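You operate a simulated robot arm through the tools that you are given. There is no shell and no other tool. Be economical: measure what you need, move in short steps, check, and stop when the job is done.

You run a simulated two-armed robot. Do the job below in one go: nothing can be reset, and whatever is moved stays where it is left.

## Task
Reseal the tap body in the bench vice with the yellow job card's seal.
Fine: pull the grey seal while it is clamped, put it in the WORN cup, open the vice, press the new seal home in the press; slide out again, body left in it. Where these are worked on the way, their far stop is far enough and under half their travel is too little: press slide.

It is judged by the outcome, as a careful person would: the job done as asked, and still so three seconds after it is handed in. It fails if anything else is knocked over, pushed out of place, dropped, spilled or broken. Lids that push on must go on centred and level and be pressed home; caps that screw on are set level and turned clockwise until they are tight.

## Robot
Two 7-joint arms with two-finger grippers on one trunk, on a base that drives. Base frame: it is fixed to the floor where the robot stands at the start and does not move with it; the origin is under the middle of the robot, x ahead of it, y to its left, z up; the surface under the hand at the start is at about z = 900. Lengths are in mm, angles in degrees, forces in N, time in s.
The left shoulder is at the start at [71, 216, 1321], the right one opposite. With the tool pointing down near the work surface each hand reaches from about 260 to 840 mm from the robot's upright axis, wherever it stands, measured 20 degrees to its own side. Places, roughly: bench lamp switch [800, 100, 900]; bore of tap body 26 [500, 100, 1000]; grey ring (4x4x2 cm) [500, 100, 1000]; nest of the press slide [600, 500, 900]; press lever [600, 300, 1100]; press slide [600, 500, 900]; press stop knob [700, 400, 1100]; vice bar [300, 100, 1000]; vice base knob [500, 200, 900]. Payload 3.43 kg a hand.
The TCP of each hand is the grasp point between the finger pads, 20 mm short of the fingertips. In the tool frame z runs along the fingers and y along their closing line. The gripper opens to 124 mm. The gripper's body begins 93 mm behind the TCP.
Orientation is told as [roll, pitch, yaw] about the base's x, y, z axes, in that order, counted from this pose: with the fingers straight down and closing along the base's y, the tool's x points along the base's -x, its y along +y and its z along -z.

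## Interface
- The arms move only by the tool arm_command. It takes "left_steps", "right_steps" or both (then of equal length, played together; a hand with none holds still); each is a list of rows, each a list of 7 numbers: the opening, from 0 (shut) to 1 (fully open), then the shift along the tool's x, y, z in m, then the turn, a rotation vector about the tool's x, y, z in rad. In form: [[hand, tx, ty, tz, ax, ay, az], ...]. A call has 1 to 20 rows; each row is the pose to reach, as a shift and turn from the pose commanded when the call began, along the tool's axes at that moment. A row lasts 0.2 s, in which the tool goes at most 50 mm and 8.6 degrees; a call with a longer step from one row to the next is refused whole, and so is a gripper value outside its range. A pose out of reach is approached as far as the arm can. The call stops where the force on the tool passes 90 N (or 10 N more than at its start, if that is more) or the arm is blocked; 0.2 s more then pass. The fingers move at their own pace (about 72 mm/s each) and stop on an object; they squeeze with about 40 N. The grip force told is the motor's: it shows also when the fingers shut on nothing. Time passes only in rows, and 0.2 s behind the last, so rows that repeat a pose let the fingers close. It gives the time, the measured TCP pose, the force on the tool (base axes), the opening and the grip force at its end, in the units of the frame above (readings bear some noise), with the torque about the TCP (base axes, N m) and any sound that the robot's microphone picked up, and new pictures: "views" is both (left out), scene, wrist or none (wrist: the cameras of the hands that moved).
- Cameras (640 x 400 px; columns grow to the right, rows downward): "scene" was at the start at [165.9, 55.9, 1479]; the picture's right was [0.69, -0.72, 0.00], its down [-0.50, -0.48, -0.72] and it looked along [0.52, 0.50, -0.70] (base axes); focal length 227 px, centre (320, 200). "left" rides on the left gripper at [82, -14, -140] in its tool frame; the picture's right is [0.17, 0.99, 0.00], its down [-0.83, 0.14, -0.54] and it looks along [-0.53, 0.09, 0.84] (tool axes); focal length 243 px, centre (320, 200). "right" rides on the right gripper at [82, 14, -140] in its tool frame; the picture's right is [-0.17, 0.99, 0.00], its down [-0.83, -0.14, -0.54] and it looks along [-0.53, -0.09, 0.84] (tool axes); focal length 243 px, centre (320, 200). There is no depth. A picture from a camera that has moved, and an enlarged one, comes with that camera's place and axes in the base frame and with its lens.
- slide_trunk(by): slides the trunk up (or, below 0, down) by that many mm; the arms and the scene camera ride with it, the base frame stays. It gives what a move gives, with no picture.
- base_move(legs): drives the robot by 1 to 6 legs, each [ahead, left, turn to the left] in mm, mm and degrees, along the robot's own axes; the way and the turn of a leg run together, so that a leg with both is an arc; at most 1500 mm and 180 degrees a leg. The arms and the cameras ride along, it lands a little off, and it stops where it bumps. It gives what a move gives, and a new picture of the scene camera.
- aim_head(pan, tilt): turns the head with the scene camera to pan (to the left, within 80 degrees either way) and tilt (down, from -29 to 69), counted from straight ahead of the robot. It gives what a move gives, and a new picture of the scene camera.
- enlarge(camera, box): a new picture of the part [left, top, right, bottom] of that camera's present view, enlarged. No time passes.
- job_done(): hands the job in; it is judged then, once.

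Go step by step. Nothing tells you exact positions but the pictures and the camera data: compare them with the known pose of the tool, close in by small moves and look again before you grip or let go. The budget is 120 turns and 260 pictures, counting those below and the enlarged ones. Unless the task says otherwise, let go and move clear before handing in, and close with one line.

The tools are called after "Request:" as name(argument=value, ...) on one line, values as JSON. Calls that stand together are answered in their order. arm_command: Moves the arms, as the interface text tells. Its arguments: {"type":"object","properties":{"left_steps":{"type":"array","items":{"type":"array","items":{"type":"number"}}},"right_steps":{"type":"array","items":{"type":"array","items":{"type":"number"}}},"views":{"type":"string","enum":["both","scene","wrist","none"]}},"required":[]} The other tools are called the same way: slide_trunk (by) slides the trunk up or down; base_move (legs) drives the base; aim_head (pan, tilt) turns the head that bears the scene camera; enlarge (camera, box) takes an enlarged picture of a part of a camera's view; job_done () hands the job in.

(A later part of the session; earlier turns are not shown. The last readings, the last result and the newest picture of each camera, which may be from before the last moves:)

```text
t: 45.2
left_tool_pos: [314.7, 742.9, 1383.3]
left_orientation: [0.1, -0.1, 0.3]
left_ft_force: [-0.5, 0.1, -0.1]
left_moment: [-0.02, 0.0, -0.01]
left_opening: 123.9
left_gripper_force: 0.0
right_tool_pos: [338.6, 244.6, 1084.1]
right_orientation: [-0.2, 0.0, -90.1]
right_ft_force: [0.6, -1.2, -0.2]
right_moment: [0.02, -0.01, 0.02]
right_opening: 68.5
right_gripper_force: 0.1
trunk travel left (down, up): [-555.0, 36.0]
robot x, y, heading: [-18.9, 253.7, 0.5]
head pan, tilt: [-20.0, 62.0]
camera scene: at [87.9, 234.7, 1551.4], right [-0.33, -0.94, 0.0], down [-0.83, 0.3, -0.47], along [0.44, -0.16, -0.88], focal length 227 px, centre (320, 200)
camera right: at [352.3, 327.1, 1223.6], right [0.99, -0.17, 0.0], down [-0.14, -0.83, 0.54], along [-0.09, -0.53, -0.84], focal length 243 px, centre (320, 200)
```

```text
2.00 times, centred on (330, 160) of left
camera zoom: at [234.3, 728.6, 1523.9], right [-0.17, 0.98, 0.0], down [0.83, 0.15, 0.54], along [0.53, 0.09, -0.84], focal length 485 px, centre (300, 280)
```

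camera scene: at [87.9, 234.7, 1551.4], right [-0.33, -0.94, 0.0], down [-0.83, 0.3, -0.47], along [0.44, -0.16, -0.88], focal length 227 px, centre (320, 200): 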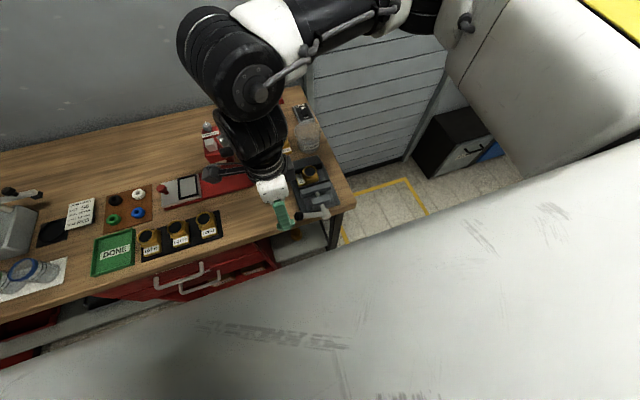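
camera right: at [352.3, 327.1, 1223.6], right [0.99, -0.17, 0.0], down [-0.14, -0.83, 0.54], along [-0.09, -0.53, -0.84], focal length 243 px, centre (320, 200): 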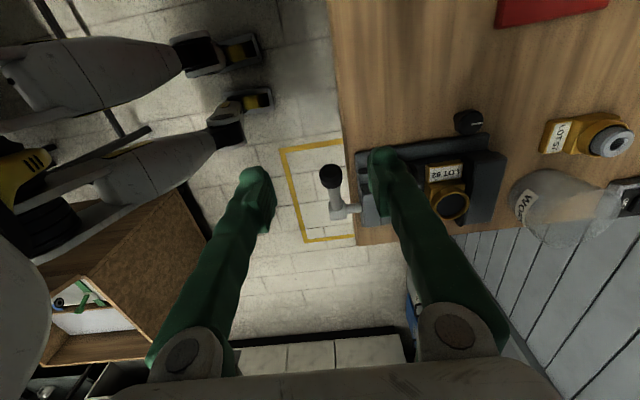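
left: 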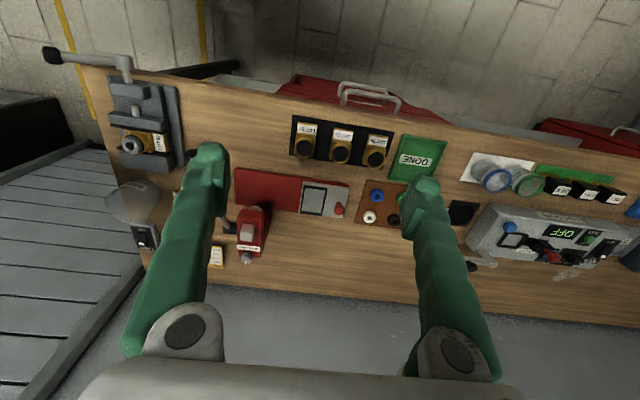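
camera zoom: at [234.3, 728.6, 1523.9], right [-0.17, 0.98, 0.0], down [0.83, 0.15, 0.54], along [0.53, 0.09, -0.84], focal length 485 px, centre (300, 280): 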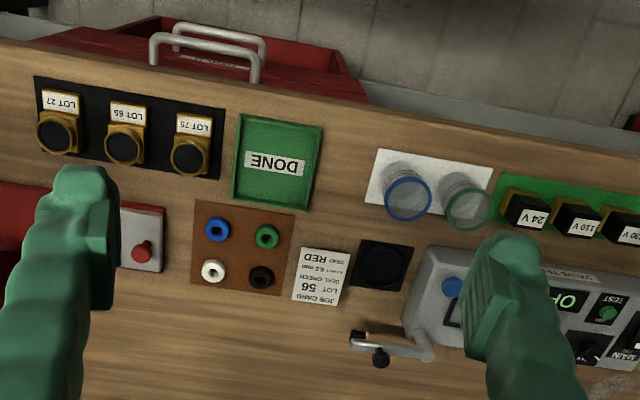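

The step was slightly too long; I repeat with shorter rows.

Request:
arm_command(left_steps=[[1, -0.018, -0.026, 0.028, 0, 0, 0], [1, -0.036, -0.052, 0.056, 0, 0, 0], [1, -0.054, -0.078, 0.084, 0, 0, 0], [1, -0.072, -0.104, 0.112, 0, 0, 0], [1, -0.09, -0.13, 0.14, 0, 0, 0], [1, -0.108, -0.156, 0.168, 0, 0, 0], [1, -0.126, -0.18, 0.196, 0, 0, 0], [1, -0.14, -0.2, 0.22, 0, 0, 0], [1, -0.14, -0.2, 0.22, 0, 0, 0]], views="both")

Request:
enlarge(camera="left", box=[180, 60, 480, 260])

```text
t: 47.2
left_tool_pos: [458.8, 543.5, 1163.9]
left_orientation: [0.0, -0.2, 0.4]
left_ft_force: [-0.2, -0.5, 0.2]
left_moment: [-0.01, -0.02, 0.01]
left_opening: 124.2
left_gripper_force: 0.0
right_tool_pos: [339.4, 243.6, 1083.0]
right_orientation: [0.0, 0.0, -90.1]
right_ft_force: [-1.0, 0.0, 0.6]
right_moment: [-0.01, 0.0, 0.01]
right_opening: 68.1
right_gripper_force: 0.0
trunk travel left (down, up): [-555.0, 36.0]
robot x, y, heading: [-21.1, 258.6, 0.5]
head pan, tilt: [-20.0, 62.0]
camera scene: at [87.8, 234.4, 1551.4], right [-0.33, -0.94, 0.0], down [-0.83, 0.3, -0.47], along [0.44, -0.16, -0.88], focal length 227 px, centre (320, 200)
camera left: at [377.8, 528.8, 1304.0], right [-0.17, 0.98, 0.0], down [0.83, 0.15, 0.54], along [0.53, 0.09, -0.84], focal length 243 px, centre (320, 200)
```

scene: 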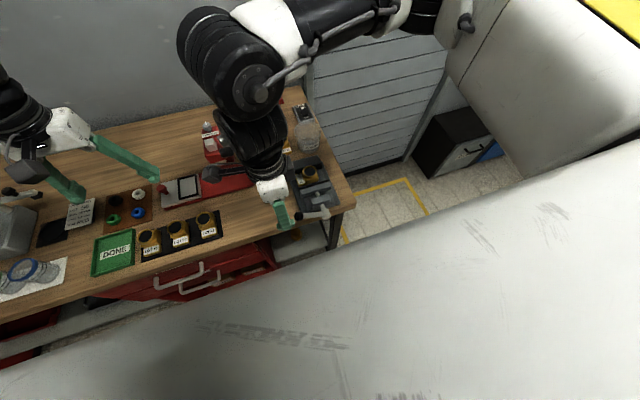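
left: 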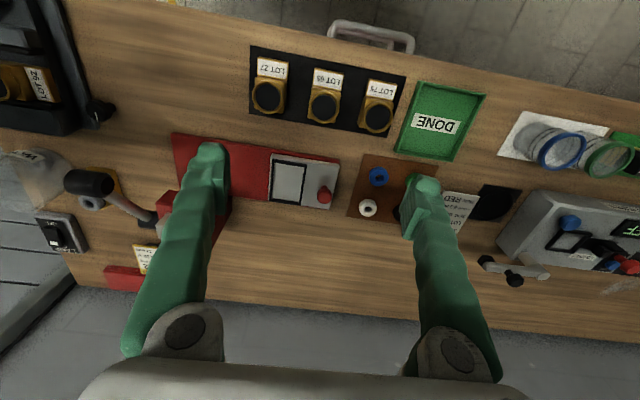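

```text
2.00 times, centred on (330, 160) of left
camera zoom: at [377.8, 528.8, 1304.0], right [-0.17, 0.98, 0.0], down [0.83, 0.15, 0.54], along [0.53, 0.09, -0.84], focal length 485 px, centre (300, 280)
```

zoom: 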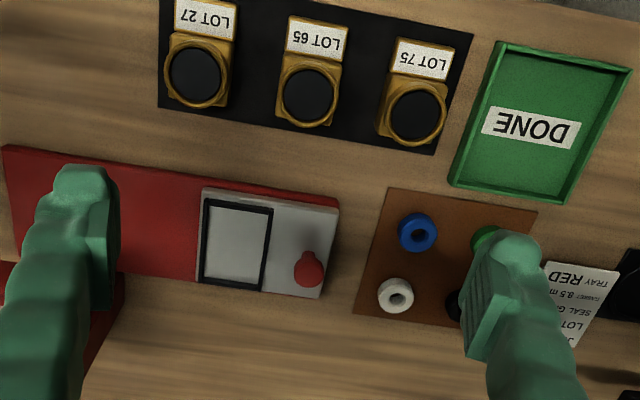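

The nest's inside is about 74 × 50 mm, long along x, centred near [594, 505]. I shift the left camera toward the ram to find which way the bore must lie.

Request:
arm_command(left_steps=[[1, 0.01, -0.045, -0.01, 0, 0, 0], [1, 0.02, -0.09, -0.02, 0, 0, 0], [1, 0.03, -0.13, -0.02, 0, 0, 0], [1, 0.03, -0.13, -0.02, 0, 0, 0]], views="none")

Request:
enlarge(camera="left", box=[220, 80, 420, 260])

Request:
aim_head(pan=30, tilt=45)

Request:
enlarge(camera="scene", box=[240, 120, 440, 260])

```text
t: 48.2
left_tool_pos: [432.2, 472.8, 1178.3]
left_orientation: [-0.2, -0.2, 0.4]
left_ft_force: [0.6, 0.3, 1.1]
left_moment: [-0.03, 0.04, -0.03]
left_opening: 123.9
left_gripper_force: 0.1
left hand out of reach, approached as far as the arm can: row 2, 3, 4
right_tool_pos: [340.5, 245.3, 1082.1]
right_orientation: [-0.1, 0.0, -90.1]
right_ft_force: [0.3, 0.5, -0.3]
right_moment: [0.01, 0.03, 0.0]
right_opening: 68.1
right_gripper_force: 0.1
trunk travel left (down, up): [-555.0, 36.0]
robot x, y, heading: [-23.7, 256.9, 0.4]
head pan, tilt: [-20.0, 62.0]
```

```text
2.22 times, centred on (320, 170) of left
camera zoom: at [351.4, 459.6, 1320.1], right [-0.17, 0.98, 0.0], down [0.83, 0.15, 0.54], along [0.53, 0.09, -0.84], focal length 539 px, centre (320, 267)
```

zoom: 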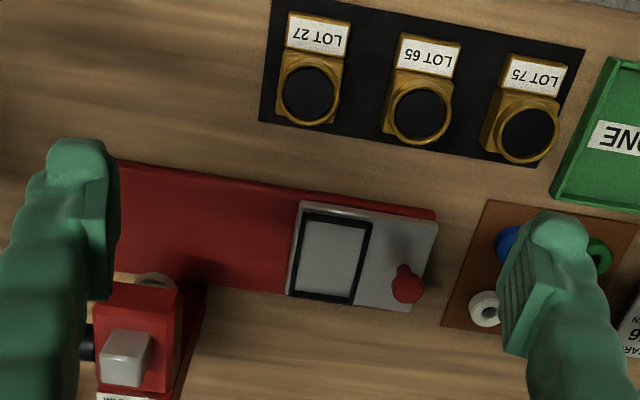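

```text
t: 49.4
left_tool_pos: [430.9, 473.5, 1180.0]
left_orientation: [-0.2, -0.1, 0.5]
left_ft_force: [0.4, -0.1, -0.7]
left_moment: [0.02, 0.0, -0.01]
left_opening: 124.3
left_gripper_force: 0.1
right_tool_pos: [340.2, 244.4, 1081.9]
right_orientation: [-0.1, 0.0, -90.1]
right_ft_force: [-0.3, -0.7, -0.8]
right_moment: [0.0, 0.0, -0.01]
right_opening: 68.2
right_gripper_force: 0.1
trunk travel left (down, up): [-555.0, 36.0]
robot x, y, heading: [-21.8, 256.0, 0.7]
head pan, tilt: [30.0, 45.0]
camera scene: at [98.5, 297.3, 1572.9], right [0.51, -0.86, 0.0], down [-0.61, -0.36, -0.71], along [0.61, 0.36, -0.71], focal length 227 px, centre (320, 200)
```

scene: 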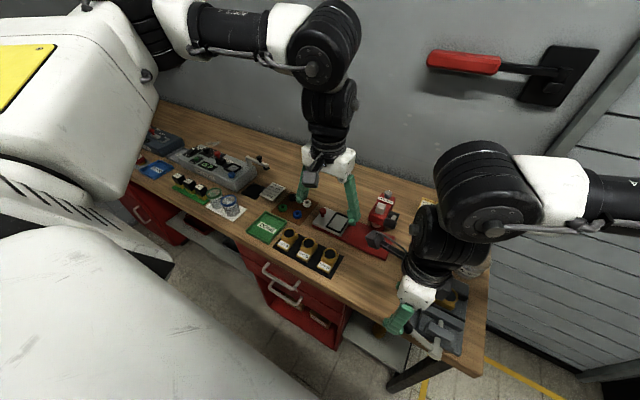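

```text
2.86 times, centred on (340, 190) of scene
camera zoom: at [98.5, 297.3, 1572.9], right [0.51, -0.86, 0.0], down [-0.61, -0.36, -0.71], along [0.61, 0.36, -0.71], focal length 648 px, centre (263, 229)
```

zoom: 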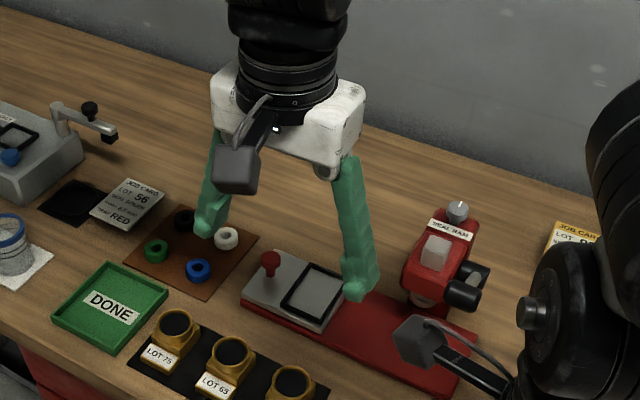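

The ram axis is near [603, 377], so the bore must sit toward +x in the nest and the label toward the robot: the body must turn +90°. That suits the left hand (grip at yaw 0, place at yaw +90), so I tuck the right hand aside and drive right.

Request:
arm_command(right_steps=[[0.55, -0.04, 0, -0.02, 0, 0, 0], [0.55, -0.08, 0, -0.04, 0, 0, 0], [0.55, -0.12, 0, -0.06, 0, 0, 0], [0.55, -0.16, 0, -0.08, 0, 0, 0], [0.55, -0.2, 0, -0.1, 0, 0, 0]], views="none")

Request:
base_move(legs=[[10, -225, 0]])

Request:
aim_head(pan=12, tilt=58)

```text
t: 50.6
left_tool_pos: [429.4, 470.9, 1181.3]
left_orientation: [-0.1, -0.3, 0.5]
left_ft_force: [-0.3, -0.4, -0.5]
left_moment: [0.05, -0.03, 0.02]
left_opening: 123.9
left_gripper_force: 0.1
right_tool_pos: [341.4, 43.1, 1179.1]
right_orientation: [-0.1, 0.2, -90.1]
right_ft_force: [-0.6, -0.3, 0.1]
right_moment: [0.0, -0.03, 0.03]
right_opening: 68.1
right_gripper_force: 0.0
trunk travel left (down, up): [-555.0, 36.0]
robot x, y, heading: [-22.2, 256.6, 0.4]
head pan, tilt: [30.0, 45.0]
```

```text
t: 54.3
left_tool_pos: [442.5, 246.8, 1179.2]
left_orientation: [-0.2, -0.1, 0.4]
left_ft_force: [-0.3, 0.1, -0.9]
left_moment: [0.01, -0.03, 0.03]
left_opening: 124.1
left_gripper_force: 0.1
right_tool_pos: [354.3, -182.6, 1178.4]
right_orientation: [-0.1, 0.1, -90.1]
right_ft_force: [0.2, -0.5, -0.5]
right_moment: [0.0, -0.03, -0.03]
right_opening: 68.4
right_gripper_force: 0.1
trunk travel left (down, up): [-555.0, 36.0]
robot x, y, heading: [-10.3, 30.0, 0.5]
head pan, tilt: [30.0, 45.0]
camera scene: at [110.4, 70.8, 1573.0], right [0.51, -0.86, 0.0], down [-0.61, -0.36, -0.71], along [0.61, 0.36, -0.71], focal length 227 px, centre (320, 200)
```

scene: 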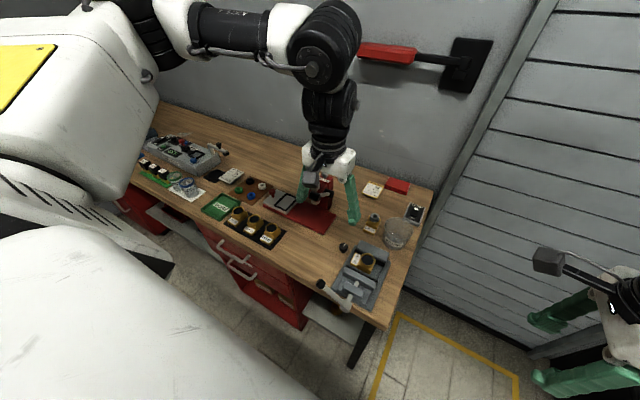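

```text
t: 55.1
left_tool_pos: [441.6, 245.1, 1180.2]
left_orientation: [-0.2, -0.1, 0.4]
left_ft_force: [-0.1, -0.8, -1.0]
left_moment: [-0.02, 0.0, -0.02]
left_opening: 123.9
left_gripper_force: 0.1
right_tool_pos: [353.5, -182.7, 1178.0]
right_orientation: [0.0, 0.0, -90.2]
right_ft_force: [-0.4, 0.3, -0.7]
right_moment: [-0.05, 0.02, 0.0]
right_opening: 68.2
right_gripper_force: 0.0
trunk travel left (down, up): [-555.0, 36.0]
robot x, y, heading: [-5.7, 29.9, 0.4]
head pan, tilt: [12.0, 58.0]
camera scene: at [107.6, 43.8, 1555.9], right [0.22, -0.98, 0.0], down [-0.83, -0.18, -0.53], along [0.52, 0.11, -0.85], focal length 227 px, centre (320, 200)
```

scene: 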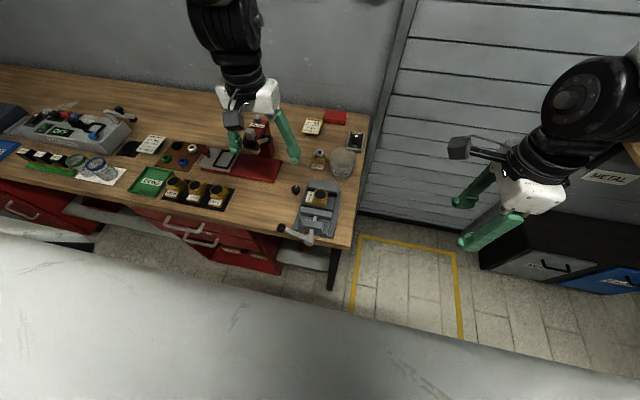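

I move the left hand over the body in the vice.

Request:
arm_command(left_steps=[[0.8, -0.01, -0.03, 0.03, 0, 0, 0], [0.6, -0.02, -0.06, 0.06, 0, 0, 0], [0.5, -0.034, -0.09, 0.09, 0, 0, 0], [0.5, -0.044, -0.117, 0.12, 0, 0, 0], [0.5, -0.044, -0.117, 0.12, 0, 0, 0], [0.5, -0.044, -0.117, 0.12, 0, 0, 0]], views="none")

Request:
enlarge(camera="left", box=[200, 100, 440, 260])

Request:
enlarge(camera="scene", box=[260, 150, 360, 250])

```text
t: 56.5
left_tool_pos: [440.8, 241.9, 1113.5]
left_orientation: [-0.5, -0.2, 0.4]
left_ft_force: [-0.5, -0.2, 0.7]
left_moment: [0.02, -0.02, 0.0]
left_opening: 62.1
left_gripper_force: 0.1
left hand out of reach, approached as far as the arm can: row 1, 2, 3, 4, 5, 6
right_tool_pos: [353.4, -182.8, 1178.4]
right_orientation: [0.0, 0.0, -90.0]
right_ft_force: [0.0, -0.5, -0.2]
right_moment: [0.02, -0.04, -0.02]
right_opening: 68.2
right_gripper_force: 0.1
trunk travel left (down, up): [-555.0, 36.0]
robot x, y, heading: [-7.2, 26.6, 0.4]
head pan, tilt: [12.0, 58.0]
```

```text
2.50 times, centred on (320, 180) of left
camera zoom: at [359.9, 228.4, 1254.9], right [-0.17, 0.98, -0.01], down [0.83, 0.15, 0.54], along [0.53, 0.09, -0.84], focal length 606 px, centre (320, 250)
```

zoom: 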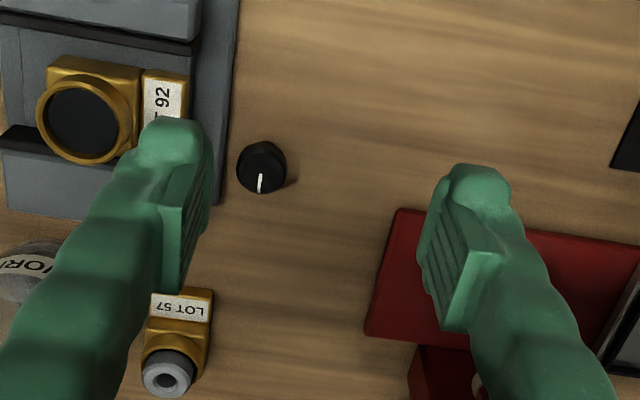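

```text
4.00 times, centred on (310, 200) of scene
camera zoom: at [107.4, 43.9, 1555.9], right [0.22, -0.98, 0.0], down [-0.83, -0.18, -0.53], along [0.52, 0.11, -0.85], focal length 908 px, centre (360, 200)
```

zoom: 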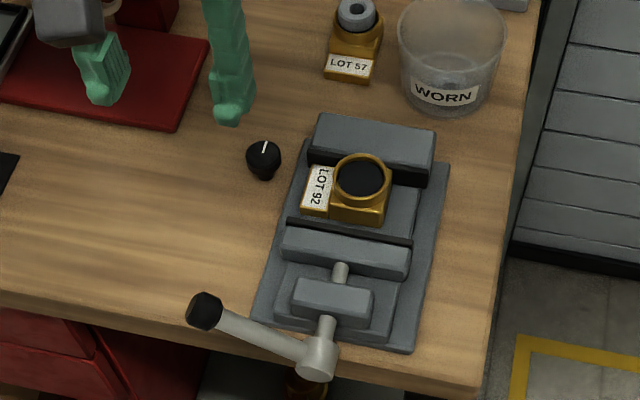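

The left arm sticks at a limit; the trunk height seems to matter (it worked at the original height), so I lower the trunk by 80 again.

Request:
slide_trunk(by=-80)

Request:
arm_command(left_steps=[[0.5, -0.005, -0.02, -0.03, 0, 0, 0], [0.5, -0.01, -0.04, -0.03, 0, 0, 0], [0.5, -0.02, -0.06, -0.03, 0, 0, 0], [0.5, -0.03, -0.08, -0.03, 0, 0, 0], [0.5, -0.045, -0.113, -0.03, 0, 0, 0], [0.5, -0.045, -0.113, -0.03, 0, 0, 0]], views="wrist")

```text
t: 57.6
left_tool_pos: [413.4, 240.9, 950.4]
left_orientation: [-0.5, 10.7, 0.5]
left_ft_force: [0.1, 0.4, 0.3]
left_moment: [-0.01, 0.02, 0.01]
left_opening: 62.0
left_gripper_force: 0.2
right_tool_pos: [354.2, -182.6, 1099.7]
right_orientation: [0.0, 0.1, -90.1]
right_ft_force: [-0.3, 0.2, -0.2]
right_moment: [-0.01, 0.02, -0.01]
right_opening: 68.1
right_gripper_force: 0.1
trunk travel left (down, up): [-475.0, 116.0]
robot x, y, heading: [-8.5, 30.8, 0.4]
head pan, tilt: [12.0, 58.0]
```

```text
t: 59.0
left_tool_pos: [419.5, 239.7, 979.6]
left_orientation: [-0.7, 10.7, 0.4]
left_ft_force: [0.7, -0.7, -0.7]
left_moment: [0.02, 0.03, 0.02]
left_opening: 62.1
left_gripper_force: 0.1
left hand out of reach, approached as far as the arm can: row 1, 2, 3, 4, 5, 6
right_tool_pos: [354.2, -182.1, 1098.6]
right_orientation: [-0.1, 0.0, -90.1]
right_ft_force: [-0.3, -0.5, 0.9]
right_moment: [0.0, 0.02, -0.01]
right_opening: 68.4
right_gripper_force: 0.0
trunk travel left (down, up): [-475.0, 116.0]
robot x, y, heading: [-10.6, 31.6, 0.5]
head pan, tilt: [12.0, 58.0]
camera left: at [366.6, 228.0, 1133.7], right [-0.17, 0.98, 0.02], down [0.91, 0.15, 0.37], along [0.37, 0.08, -0.93], focal length 243 px, centre (320, 200)
```

left: 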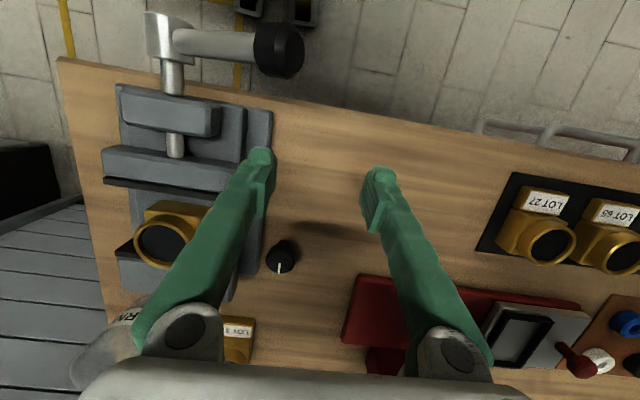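

The left wrist is at its turn limit for yaw 0 here. Turning the whole robot clockwise gives it room: I first lift and level the left hand with yaw +25, then drive to about [22, 321] heading −40°.

Request:
arm_command(left_steps=[[0.5, 0, 0, -0.04, 0, -0.06, -0.1], [0.5, 0, 0, -0.08, 0, -0.12, -0.2], [0.5, 0, 0, -0.12, 0, -0.16, -0.3], [0.5, 0, 0.01, -0.15, 0, -0.187, -0.42], [0.5, 0, 0.02, -0.18, 0, -0.187, -0.45], [0.5, 0, 0.02, -0.18, 0, -0.187, -0.45]], views="none")

```text
t: 60.5
left_tool_pos: [504.0, 359.3, 1235.2]
left_orientation: [2.1, -0.4, 26.0]
left_ft_force: [0.1, -0.5, 0.4]
left_moment: [0.09, 0.01, 0.01]
left_opening: 61.8
left_gripper_force: 0.1
left hand out of reach, approached as far as the arm can: row 1, 2, 3, 4, 5, 6
right_tool_pos: [354.0, -188.2, 1097.7]
right_orientation: [-0.1, 0.3, -90.2]
right_ft_force: [0.3, -0.5, 0.8]
right_moment: [0.05, -0.04, 0.0]
right_opening: 68.3
right_gripper_force: 0.1
trunk travel left (down, up): [-475.0, 116.0]
robot x, y, heading: [-8.2, 27.8, 0.4]
head pan, tilt: [12.0, 58.0]
```

The hand jumped to a free place high up, nothing touched. Now I drive left and turn clockwise.

Request:
base_move(legs=[[25, 290, 0], [0, 0, -40]])

Request:
aim_head(pan=20, tilt=55)

```text
t: 67.4
left_tool_pos: [623.2, 238.0, 1232.2]
left_orientation: [1.8, -0.3, -14.6]
left_ft_force: [0.5, 0.0, 0.2]
left_moment: [0.04, -0.02, -0.01]
left_opening: 61.8
left_gripper_force: 0.1
right_tool_pos: [153.3, -80.0, 1098.2]
right_orientation: [-0.1, 0.0, -130.7]
right_ft_force: [0.7, -0.3, 0.9]
right_moment: [0.01, 0.01, -0.02]
right_opening: 68.3
right_gripper_force: 0.1
trunk travel left (down, up): [-475.0, 116.0]
robot x, y, heading: [13.6, 319.3, -40.0]
head pan, tilt: [12.0, 58.0]
camera scene: at [156.1, 215.3, 1460.7], right [-0.47, -0.88, 0.0], down [-0.75, 0.4, -0.53], along [0.47, -0.25, -0.85], focal length 227 px, centre (320, 200)
```

scene: 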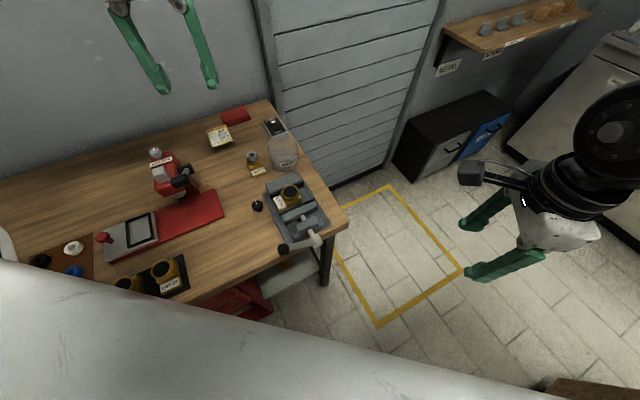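

```text
t: 68.1
left_tool_pos: [623.2, 238.9, 1232.5]
left_orientation: [1.8, -0.3, -14.6]
left_ft_force: [-0.5, 0.2, -0.3]
left_moment: [-0.01, 0.02, -0.03]
left_opening: 62.1
left_gripper_force: 0.0
right_tool_pos: [153.7, -79.1, 1098.7]
right_orientation: [-0.1, 0.0, -130.7]
right_ft_force: [-0.2, 1.2, -0.3]
right_moment: [-0.03, 0.04, 0.04]
right_opening: 68.3
right_gripper_force: 0.1
trunk travel left (down, up): [-475.0, 116.0]
robot x, y, heading: [14.7, 317.1, -40.2]
head pan, tilt: [20.0, 55.0]
camera scene: at [163.0, 222.8, 1464.4], right [-0.35, -0.94, 0.0], down [-0.77, 0.28, -0.57], along [0.54, -0.2, -0.82], focal length 227 px, centre (320, 200)
```

scene: 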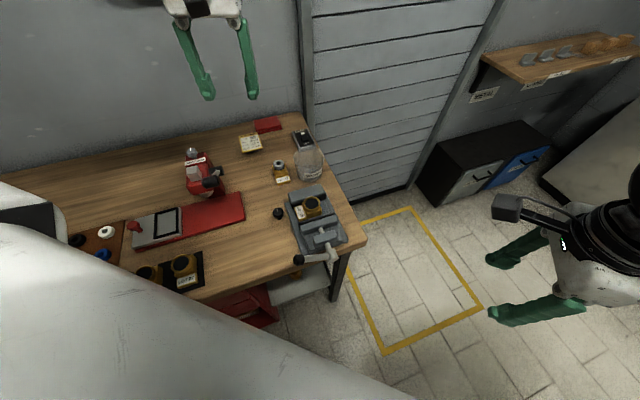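

I bring the left hand over the vice, level, yaw 0.

Request:
arm_command(left_steps=[[0.5, 0.02, -0.025, 0.018, 0.005, 0, -0.04], [0.5, 0.04, -0.05, 0.036, 0.01, 0, -0.08], [0.5, 0.06, -0.075, 0.054, 0.015, 0, -0.13], [0.5, 0.08, -0.1, 0.072, 0.02, 0, -0.17], [0.5, 0.1, -0.125, 0.1, 0.026, 0, -0.21], [0.5, 0.117, -0.148, 0.126, 0.031, 0, -0.255], [0.5, 0.117, -0.148, 0.126, 0.031, 0, -0.255]], views="wrist")

Request:
enlarge(camera="left", box=[200, 100, 440, 260])

```text
t: 69.7
left_tool_pos: [699.0, 219.0, 1229.8]
left_orientation: [0.0, -0.6, 0.0]
left_ft_force: [-0.8, -1.3, 0.2]
left_moment: [-0.03, -0.02, 0.0]
left_opening: 62.2
left_gripper_force: 0.0
left hand out of reach, approached as far as the arm can: row 1, 2, 3, 4, 5, 6, 7
right_tool_pos: [152.0, -79.9, 1099.4]
right_orientation: [-0.1, 0.0, -130.7]
right_ft_force: [-1.6, 0.0, -0.4]
right_moment: [0.03, 0.02, -0.01]
right_opening: 67.9
right_gripper_force: 0.0
trunk travel left (down, up): [-475.0, 116.0]
robot x, y, heading: [14.4, 319.2, -40.4]
head pan, tilt: [20.0, 55.0]
camera left: at [618.5, 206.3, 1370.5], right [-0.17, 0.99, 0.0], down [0.83, 0.14, 0.55], along [0.54, 0.09, -0.84], focal length 243 px, centre (320, 200)
```

left: 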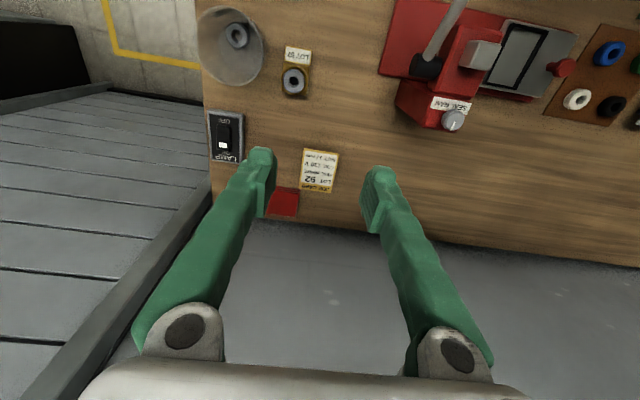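

```text
2.50 times, centred on (320, 180) of left
camera zoom: at [618.5, 206.3, 1370.5], right [-0.17, 0.99, 0.0], down [0.83, 0.14, 0.55], along [0.54, 0.09, -0.84], focal length 606 px, centre (320, 250)
```

zoom: 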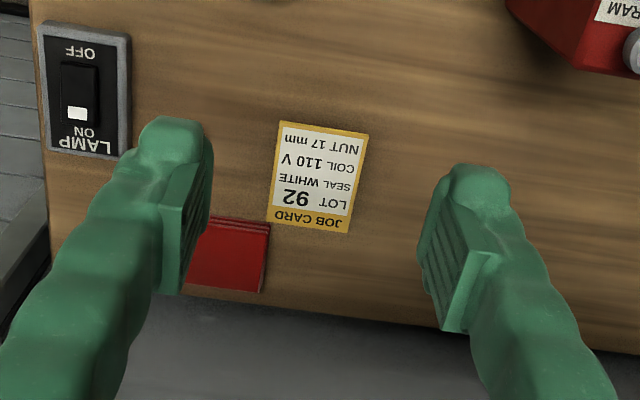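

The solver is stuck in an awkward arm posture. I steer the left hand back toward its known comfortable region (outer left, close in) to free it.

Request:
arm_command(left_steps=[[0.5, 0.015, 0.031, 0, 0, 0, 0], [0.5, 0.03, 0.062, 0, 0, 0, 0], [0.5, 0.045, 0.093, 0, 0, 0, 0], [0.5, 0.06, 0.124, 0, 0, 0, 0], [0.5, 0.075, 0.156, 0, 0, 0, 0], [0.5, 0.0895, 0.187, 0, 0, 0, 0]], views="scene")

```text
t: 71.1
left_tool_pos: [648.0, 418.7, 1246.2]
left_orientation: [0.5, -1.0, 0.4]
left_ft_force: [-0.3, 0.5, 6.0]
left_moment: [-0.15, 0.01, 0.0]
left_opening: 61.8
left_gripper_force: 0.1
left hand out of reach, approached as far as the arm can: row 1, 2, 3, 4, 5, 6
right_tool_pos: [154.9, -77.6, 1100.1]
right_orientation: [-0.2, -0.1, -130.6]
right_ft_force: [1.5, 0.2, 0.4]
right_moment: [-0.03, 0.1, 0.01]
right_opening: 68.4
right_gripper_force: 0.1
trunk travel left (down, up): [-475.0, 116.0]
robot x, y, heading: [14.3, 316.1, -40.5]
head pan, tilt: [20.0, 55.0]
camera scene: at [165.5, 226.1, 1464.5], right [-0.34, -0.94, 0.0], down [-0.77, 0.28, -0.57], along [0.54, -0.2, -0.82], focal length 227 px, centre (320, 200)
```

scene: 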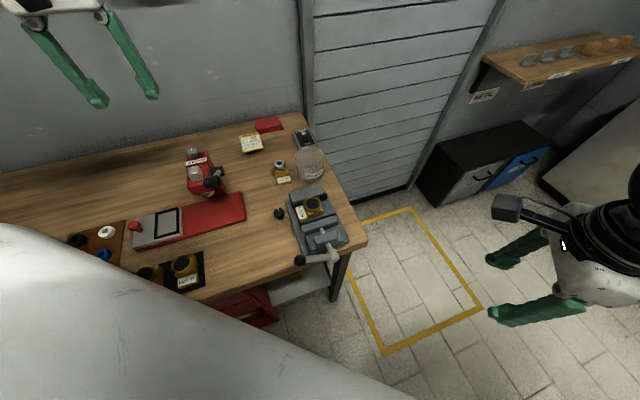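

There is a slight odd force; I look at the left arm's posture.

Request:
aim_head(pan=50, tilt=20)

```text
t: 72.1
left_tool_pos: [646.5, 413.5, 1245.2]
left_orientation: [0.9, -0.6, 0.3]
left_ft_force: [0.4, -0.3, 0.4]
left_moment: [0.09, -0.03, 0.0]
left_opening: 61.8
left_gripper_force: 0.1
right_tool_pos: [152.7, -80.3, 1098.9]
right_orientation: [-0.2, 0.1, -130.7]
right_ft_force: [0.2, 1.1, 0.1]
right_moment: [0.0, -0.01, -0.02]
right_opening: 68.0
right_gripper_force: 0.1
trunk travel left (down, up): [-475.0, 116.0]
robot x, y, heading: [13.0, 320.2, -40.2]
head pan, tilt: [50.0, 20.0]
camera scene: at [187.7, 261.6, 1516.3], right [0.17, -0.99, 0.0], down [-0.34, -0.06, -0.94], along [0.93, 0.16, -0.34], focal length 227 px, centre (320, 200)
```

scene: 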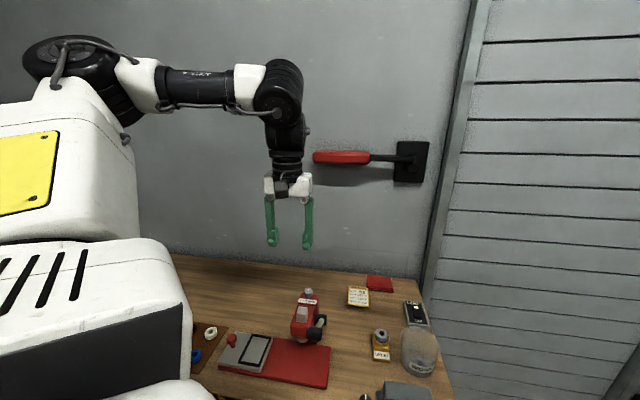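

Posture looks plain. I test whether more yaw frees it, without moving the hand's place.

Request:
arm_command(left_steps=[[0.5, 0, 0, 0, 0, 0, -0.13], [0.5, 0, 0, 0, 0, 0, -0.26], [0.5, 0, 0, 0, 0, 0, -0.39], [0.5, 0, 0, 0, 0, 0, -0.52], [0.5, 0.02, -0.02, 0, 0, 0, -0.52], [0.5, 0.04, -0.04, 0, 0, 0, -0.52]], views="none")

```text
t: 73.5
left_tool_pos: [674.6, 461.6, 1277.1]
left_orientation: [1.0, -2.4, 13.7]
left_ft_force: [-0.3, 0.1, 0.1]
left_moment: [0.0, 0.0, 0.01]
left_opening: 61.8
left_gripper_force: 0.0
left hand out of reach, approached as far as the arm can: row 1, 2, 3, 4, 5, 6
right_tool_pos: [153.4, -78.9, 1097.9]
right_orientation: [-0.1, 0.0, -130.7]
right_ft_force: [0.0, -0.3, -0.3]
right_moment: [0.0, 0.02, 0.03]
right_opening: 68.2
right_gripper_force: 0.0
trunk travel left (down, up): [-475.0, 116.0]
robot x, y, heading: [16.6, 317.1, -40.2]
head pan, tilt: [50.0, 20.0]
```

More yaw makes it worse from this posture, so I try the other way.

Request:
arm_command(left_steps=[[0.5, 0, 0, 0, 0, 0.02, 0.13], [0.5, 0, 0, 0, 0, 0.04, 0.26], [0.5, 0, 0, 0, 0, 0.04, 0.39], [0.5, 0, 0, 0, 0, 0.04, 0.52], [0.5, 0, 0, 0, 0, 0.04, 0.65], [0.5, 0, 0, 0, 0, 0.04, 0.78], [0.5, 0, 0, 0, 0, 0.04, 0.78]], views="none")

```text
t: 75.1
left_tool_pos: [680.3, 464.0, 1282.3]
left_orientation: [1.6, 1.1, -31.0]
left_ft_force: [-0.2, -0.4, 0.0]
left_moment: [0.0, 0.04, -0.01]
left_opening: 61.8
left_gripper_force: 0.1
right_tool_pos: [152.5, -78.3, 1097.7]
right_orientation: [-0.1, -0.1, -130.7]
right_ft_force: [0.4, -0.5, 0.2]
right_moment: [0.03, 0.04, -0.02]
right_opening: 68.3
right_gripper_force: 0.0
trunk travel left (down, up): [-475.0, 116.0]
robot x, y, heading: [13.9, 318.6, -40.2]
head pan, tilt: [50.0, 20.0]
```

That is in reach. Now I slide it stepwise back in front at this yaw.

Request:
arm_command(left_steps=[[0.5, 0.001, -0.04, 0.013, 0, 0, 0], [0.5, 0.002, -0.08, 0.026, 0, 0, 0], [0.5, 0.003, -0.12, 0.04, 0, 0, 0], [0.5, 0.004, -0.16, 0.053, 0, 0, 0], [0.5, 0.005, -0.2, 0.067, 0, 0, 0], [0.5, 0.005, -0.24, 0.08, 0, 0, 0], [0.5, 0.005, -0.24, 0.08, 0, 0, 0]], views="none")

```text
t: 76.7
left_tool_pos: [554.3, 268.1, 1194.9]
left_orientation: [1.7, 1.1, -30.8]
left_ft_force: [0.1, 0.2, 0.1]
left_moment: [0.01, 0.02, -0.01]
left_opening: 62.1
left_gripper_force: 0.0
right_tool_pos: [154.7, -79.3, 1097.3]
right_orientation: [0.0, -0.1, -130.6]
right_ft_force: [-0.5, -0.5, -0.6]
right_moment: [0.03, 0.01, 0.0]
right_opening: 68.3
right_gripper_force: 0.0
trunk travel left (down, up): [-475.0, 116.0]
robot x, y, heading: [15.2, 315.9, -40.2]
head pan, tilt: [50.0, 20.0]
```

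Good. I continue toward the vice, still at this yaw.

Request:
arm_command(left_steps=[[0.5, 0.003, -0.036, 0.019, 0, 0, 0], [0.5, 0.006, -0.072, 0.038, 0, 0, 0], [0.5, 0.009, -0.108, 0.056, 0, 0, 0], [0.5, 0.011, -0.144, 0.075, 0, 0, 0], [0.5, 0.011, -0.144, 0.075, 0, 0, -0.13], [0.5, 0.011, -0.144, 0.075, 0, 0, -0.26], [0.5, 0.011, -0.144, 0.075, 0, 0, -0.26]], views="wrist")

```text
t: 78.3
left_tool_pos: [607.6, 170.2, 1167.5]
left_orientation: [0.1, 1.0, -20.8]
left_ft_force: [0.9, 0.5, 1.1]
left_moment: [-0.05, 0.02, 0.01]
left_opening: 61.8
left_gripper_force: 0.0
left hand out of reach, approached as far as the arm can: row 1, 2, 3, 4, 5, 6, 7
right_tool_pos: [155.5, -79.6, 1098.3]
right_orientation: [-0.3, -0.1, -130.7]
right_ft_force: [0.5, 0.0, 0.5]
right_moment: [0.03, 0.04, -0.03]
right_opening: 68.3
right_gripper_force: 0.0
trunk travel left (down, up): [-475.0, 116.0]
robot x, y, heading: [15.2, 316.1, -40.5]
head pan, tilt: [50.0, 20.0]
camera left: at [530.9, 185.0, 1309.7], right [0.2, 0.98, 0.0], down [0.83, -0.17, 0.52], along [0.51, -0.1, -0.85], focal length 243 px, centre (320, 200)
```

left: 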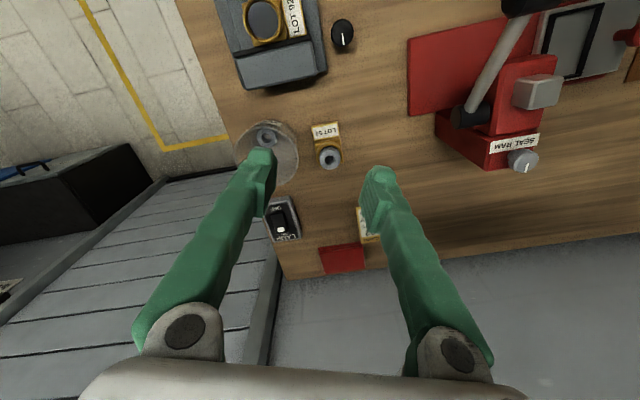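

The left arm is cramped for this; the right arm has worked freely at yaw −90…−25. So the right hand will take the body at yaw −90 (closing along x, above the jaws) and I will turn the robot left for placing. I drive back to the vice position.

Request:
base_move(legs=[[0, 0, 40], [-33, -58, 0]])

Request:
aim_head(pan=-12, tilt=55)

```text
t: 82.3
left_tool_pos: [531.6, 525.9, 1167.5]
left_orientation: [0.1, 1.0, 19.0]
left_ft_force: [-0.1, -0.5, 0.2]
left_moment: [-0.04, 0.02, -0.01]
left_opening: 62.0
left_gripper_force: 0.0
right_tool_pos: [343.6, 43.9, 1098.8]
right_orientation: [-0.1, 0.0, -90.8]
right_ft_force: [0.0, -0.2, 0.5]
right_moment: [-0.02, 0.0, 0.0]
right_opening: 68.2
right_gripper_force: 0.1
trunk travel left (down, up): [-475.0, 116.0]
robot x, y, heading: [-14.7, 259.6, -0.3]
head pan, tilt: [50.0, 20.0]
camera scene: at [149.6, 330.4, 1516.4], right [0.76, -0.65, 0.0], down [-0.22, -0.26, -0.94], along [0.61, 0.72, -0.34], focal length 227 px, centre (320, 200)
```

scene: 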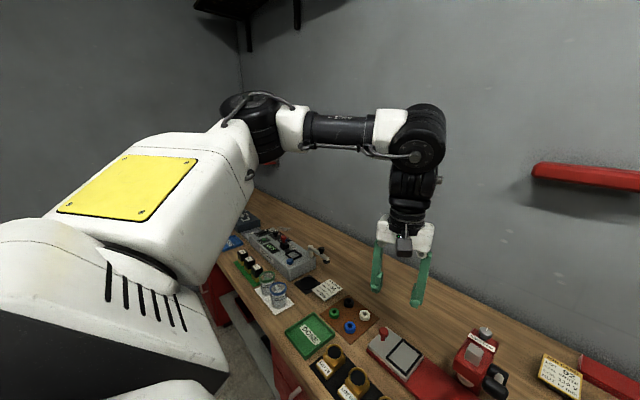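

```text
t: 83.6
left_tool_pos: [531.4, 525.4, 1167.9]
left_orientation: [0.1, 0.9, 19.1]
left_ft_force: [-0.3, 0.5, -0.2]
left_moment: [-0.02, -0.02, 0.0]
left_opening: 61.7
left_gripper_force: 0.0
right_tool_pos: [343.7, 43.9, 1098.7]
right_orientation: [-0.2, 0.0, -90.8]
right_ft_force: [-0.1, -0.1, -1.1]
right_moment: [0.03, 0.02, -0.01]
right_opening: 68.2
right_gripper_force: 0.1
trunk travel left (down, up): [-475.0, 116.0]
robot x, y, heading: [-14.9, 261.2, -0.0]
head pan, tilt: [-12.0, 55.0]
camera scene: at [159.3, 242.9, 1464.5], right [-0.21, -0.98, 0.0], down [-0.8, 0.17, -0.57], along [0.56, -0.12, -0.82], focal length 227 px, centre (320, 200)
```

scene: 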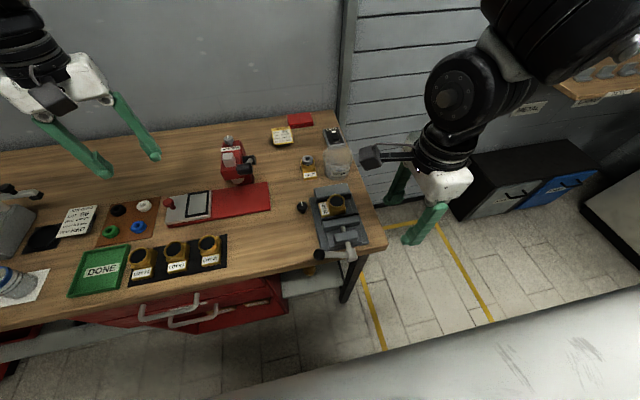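

Now the right hand goes over the body at yaw −90.

Request:
arm_command(right_steps=[[0.5, 0.02, 0.035, 0, 0, 0, 0], [0.5, 0.04, 0.07, 0, 0, 0, 0], [0.5, 0.06, 0.105, 0.01, 0, 0, 0], [0.5, 0.075, 0.135, 0.03, 0, 0, 0.01], [0.5, 0.083, 0.143, 0.055, 0, 0, 0.01], [0.5, 0.083, 0.143, 0.055, 0, 0, 0.01]], views="none")

Request:
enlarge(camera="right", box=[200, 80, 440, 250])

Request:
enlarge(camera="scene", box=[280, 150, 390, 260])

```text
t: 85.0
left_tool_pos: [530.8, 526.4, 1169.2]
left_orientation: [0.1, 0.9, 19.1]
left_ft_force: [-0.5, -0.4, -0.6]
left_moment: [0.02, -0.02, 0.01]
left_opening: 61.7
left_gripper_force: 0.1
right_tool_pos: [487.3, 126.5, 1041.8]
right_orientation: [0.0, 0.1, -91.3]
right_ft_force: [-0.7, -0.1, -0.3]
right_moment: [0.02, 0.0, 0.02]
right_opening: 61.8
right_gripper_force: 0.1
trunk travel left (down, up): [-475.0, 116.0]
robot x, y, heading: [-21.7, 257.1, -0.4]
head pan, tilt: [-12.0, 55.0]
```

```text
2.35 times, centred on (320, 165) of right
camera zoom: at [503.3, 208.3, 1182.3], right [0.98, -0.19, 0.0], down [-0.16, -0.83, 0.54], along [-0.1, -0.53, -0.84], focal length 571 px, centre (320, 282)
```

zoom: 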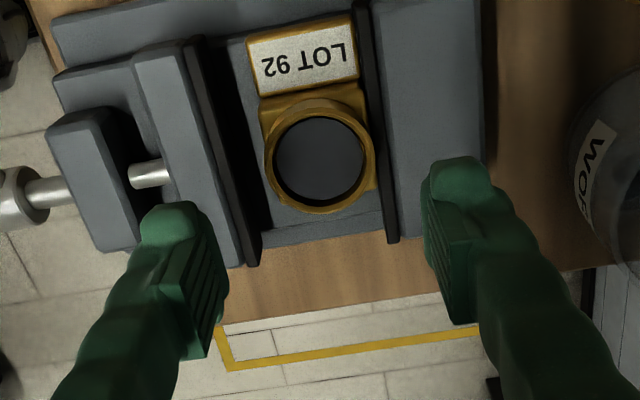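

```text
3.64 times, centred on (335, 205) of scene
camera zoom: at [158.7, 242.8, 1464.5], right [-0.21, -0.98, 0.0], down [-0.8, 0.17, -0.57], along [0.56, -0.12, -0.82], focal length 825 px, centre (266, 182)
```

zoom: 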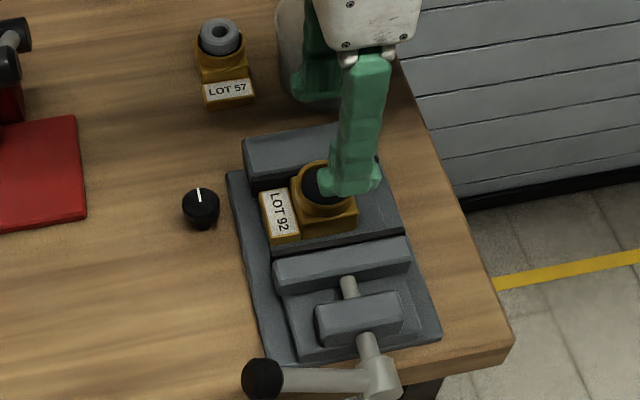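

The collar centre is near [488, 129]. I narrow the fingers and lower in small steps to feel for the jaw tops.

Request:
arm_command(right_steps=[[0.44, 0.002, 0, 0.02, 0, 0, 0], [0.44, 0.002, 0, 0.04, 0, 0, 0], [0.44, 0.002, 0, 0.056, 0, 0, 0], [0.44, 0.002, 0, 0.06, 0, 0, 0], [0.44, 0.002, 0, 0.06, 0, 0, 0]], views="none")

Request:
enlarge(camera="right", box=[200, 80, 440, 250])

Request:
enlarge(camera="scene", box=[280, 150, 390, 260])

```text
t: 86.2
left_tool_pos: [531.4, 525.8, 1167.1]
left_orientation: [0.0, 0.9, 19.2]
left_ft_force: [0.2, -0.8, -0.5]
left_moment: [0.06, -0.01, 0.03]
left_opening: 61.8
left_gripper_force: 0.0
right_tool_pos: [488.2, 126.2, 982.6]
right_orientation: [-0.1, 0.0, -91.3]
right_ft_force: [-1.0, 0.9, 1.0]
right_moment: [-0.01, 0.01, -0.01]
right_opening: 54.7
right_gripper_force: 0.0
trunk travel left (down, up): [-475.0, 116.0]
robot x, y, heading: [-16.6, 261.5, -0.4]
head pan, tilt: [-12.0, 55.0]
```

```text
2.35 times, centred on (320, 165) of right
camera zoom: at [503.7, 209.1, 1123.0], right [0.98, -0.19, 0.0], down [-0.16, -0.83, 0.54], along [-0.1, -0.53, -0.84], focal length 571 px, centre (320, 282)
```

zoom: 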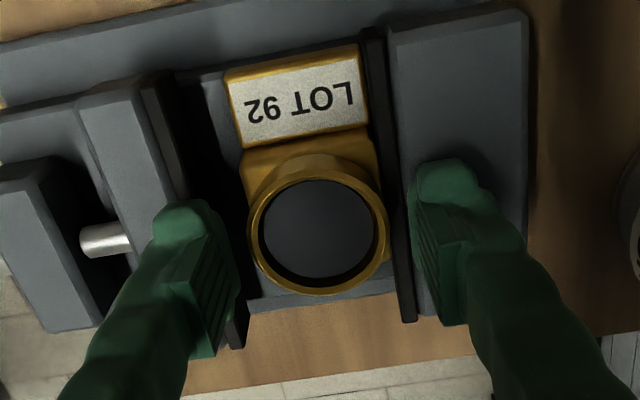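

```text
3.64 times, centred on (335, 205) of scene
camera zoom: at [159.2, 242.9, 1464.4], right [-0.21, -0.98, 0.0], down [-0.8, 0.17, -0.57], along [0.56, -0.12, -0.82], focal length 825 px, centre (266, 182)
```

zoom: 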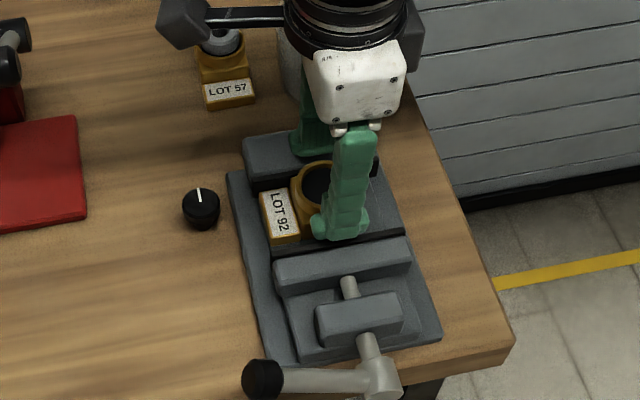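

No contact yet. I shift 2 mm in +y and lower another 9 mm slowly.

Request:
arm_command(right_steps=[[0.44, 0.002, 0, 0.003, 0, 0, 0], [0.44, 0.002, 0, 0.006, 0, 0, 0], [0.44, 0.002, 0, 0.009, 0, 0, 0], [0.44, 0.002, 0, 0.009, 0, 0, 0]], views="none")

Request:
enlarge(camera="right", box=[200, 80, 440, 250])

```text
t: 87.2
left_tool_pos: [531.7, 524.4, 1169.2]
left_orientation: [0.0, 1.0, 19.0]
left_ft_force: [-0.2, -0.4, 0.4]
left_moment: [0.04, 0.01, -0.01]
left_opening: 62.0
left_gripper_force: 0.0
right_tool_pos: [488.3, 129.1, 974.4]
right_orientation: [0.0, -0.1, -91.2]
right_ft_force: [0.3, -0.2, -0.8]
right_moment: [-0.01, -0.04, -0.06]
right_opening: 54.6
right_gripper_force: 0.1
trunk travel left (down, up): [-475.0, 116.0]
robot x, y, heading: [-19.7, 262.1, -0.4]
head pan, tilt: [-12.0, 55.0]
```

```text
2.35 times, centred on (320, 165) of right
camera zoom: at [503.2, 211.5, 1115.0], right [0.98, -0.19, 0.0], down [-0.16, -0.83, 0.54], along [-0.1, -0.53, -0.84], focal length 571 px, centre (320, 282)
```

zoom: 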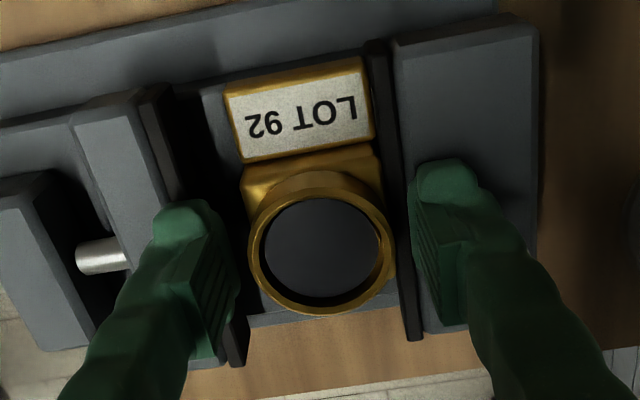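

The fingertips are beside the collar now. I close on it.

Request:
arm_command(right_steps=[[0.38, 0, 0, 0, 0, 0, 0], [0.3, 0, 0, 0, 0, 0, 0], [0.2, 0, 0, 0, 0, 0, 0], [0.2, 0, 0, 0, 0, 0, 0]], views="none")

Request:
enlarge(camera="right", box=[200, 80, 440, 250])

```text
t: 88.2
left_tool_pos: [530.9, 525.9, 1168.2]
left_orientation: [0.1, 0.9, 19.1]
left_ft_force: [0.3, -0.5, -0.1]
left_moment: [0.01, 0.0, -0.02]
left_opening: 61.6
left_gripper_force: 0.0
right_tool_pos: [489.0, 129.8, 976.5]
right_orientation: [0.0, 0.0, -91.3]
right_ft_force: [0.4, -0.4, 0.0]
right_moment: [0.03, 0.0, -0.01]
right_opening: 42.6
right_gripper_force: 39.3
trunk travel left (down, up): [-475.0, 116.0]
robot x, y, heading: [-16.0, 263.6, -0.3]
head pan, tilt: [-12.0, 55.0]
```

```text
2.35 times, centred on (320, 165) of right
camera zoom: at [503.4, 211.4, 1114.9], right [0.98, -0.19, 0.0], down [-0.16, -0.83, 0.54], along [-0.1, -0.53, -0.84], focal length 571 px, centre (320, 282)
```

zoom: 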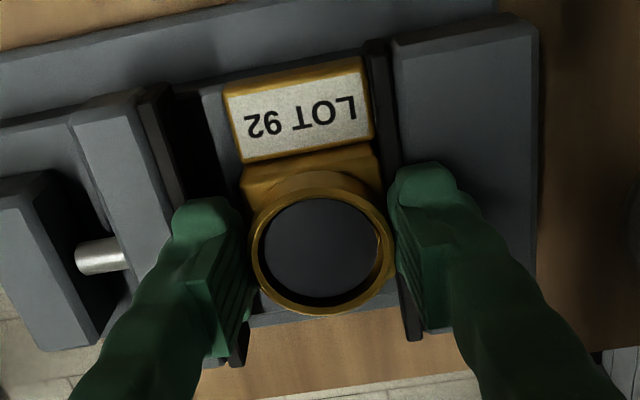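

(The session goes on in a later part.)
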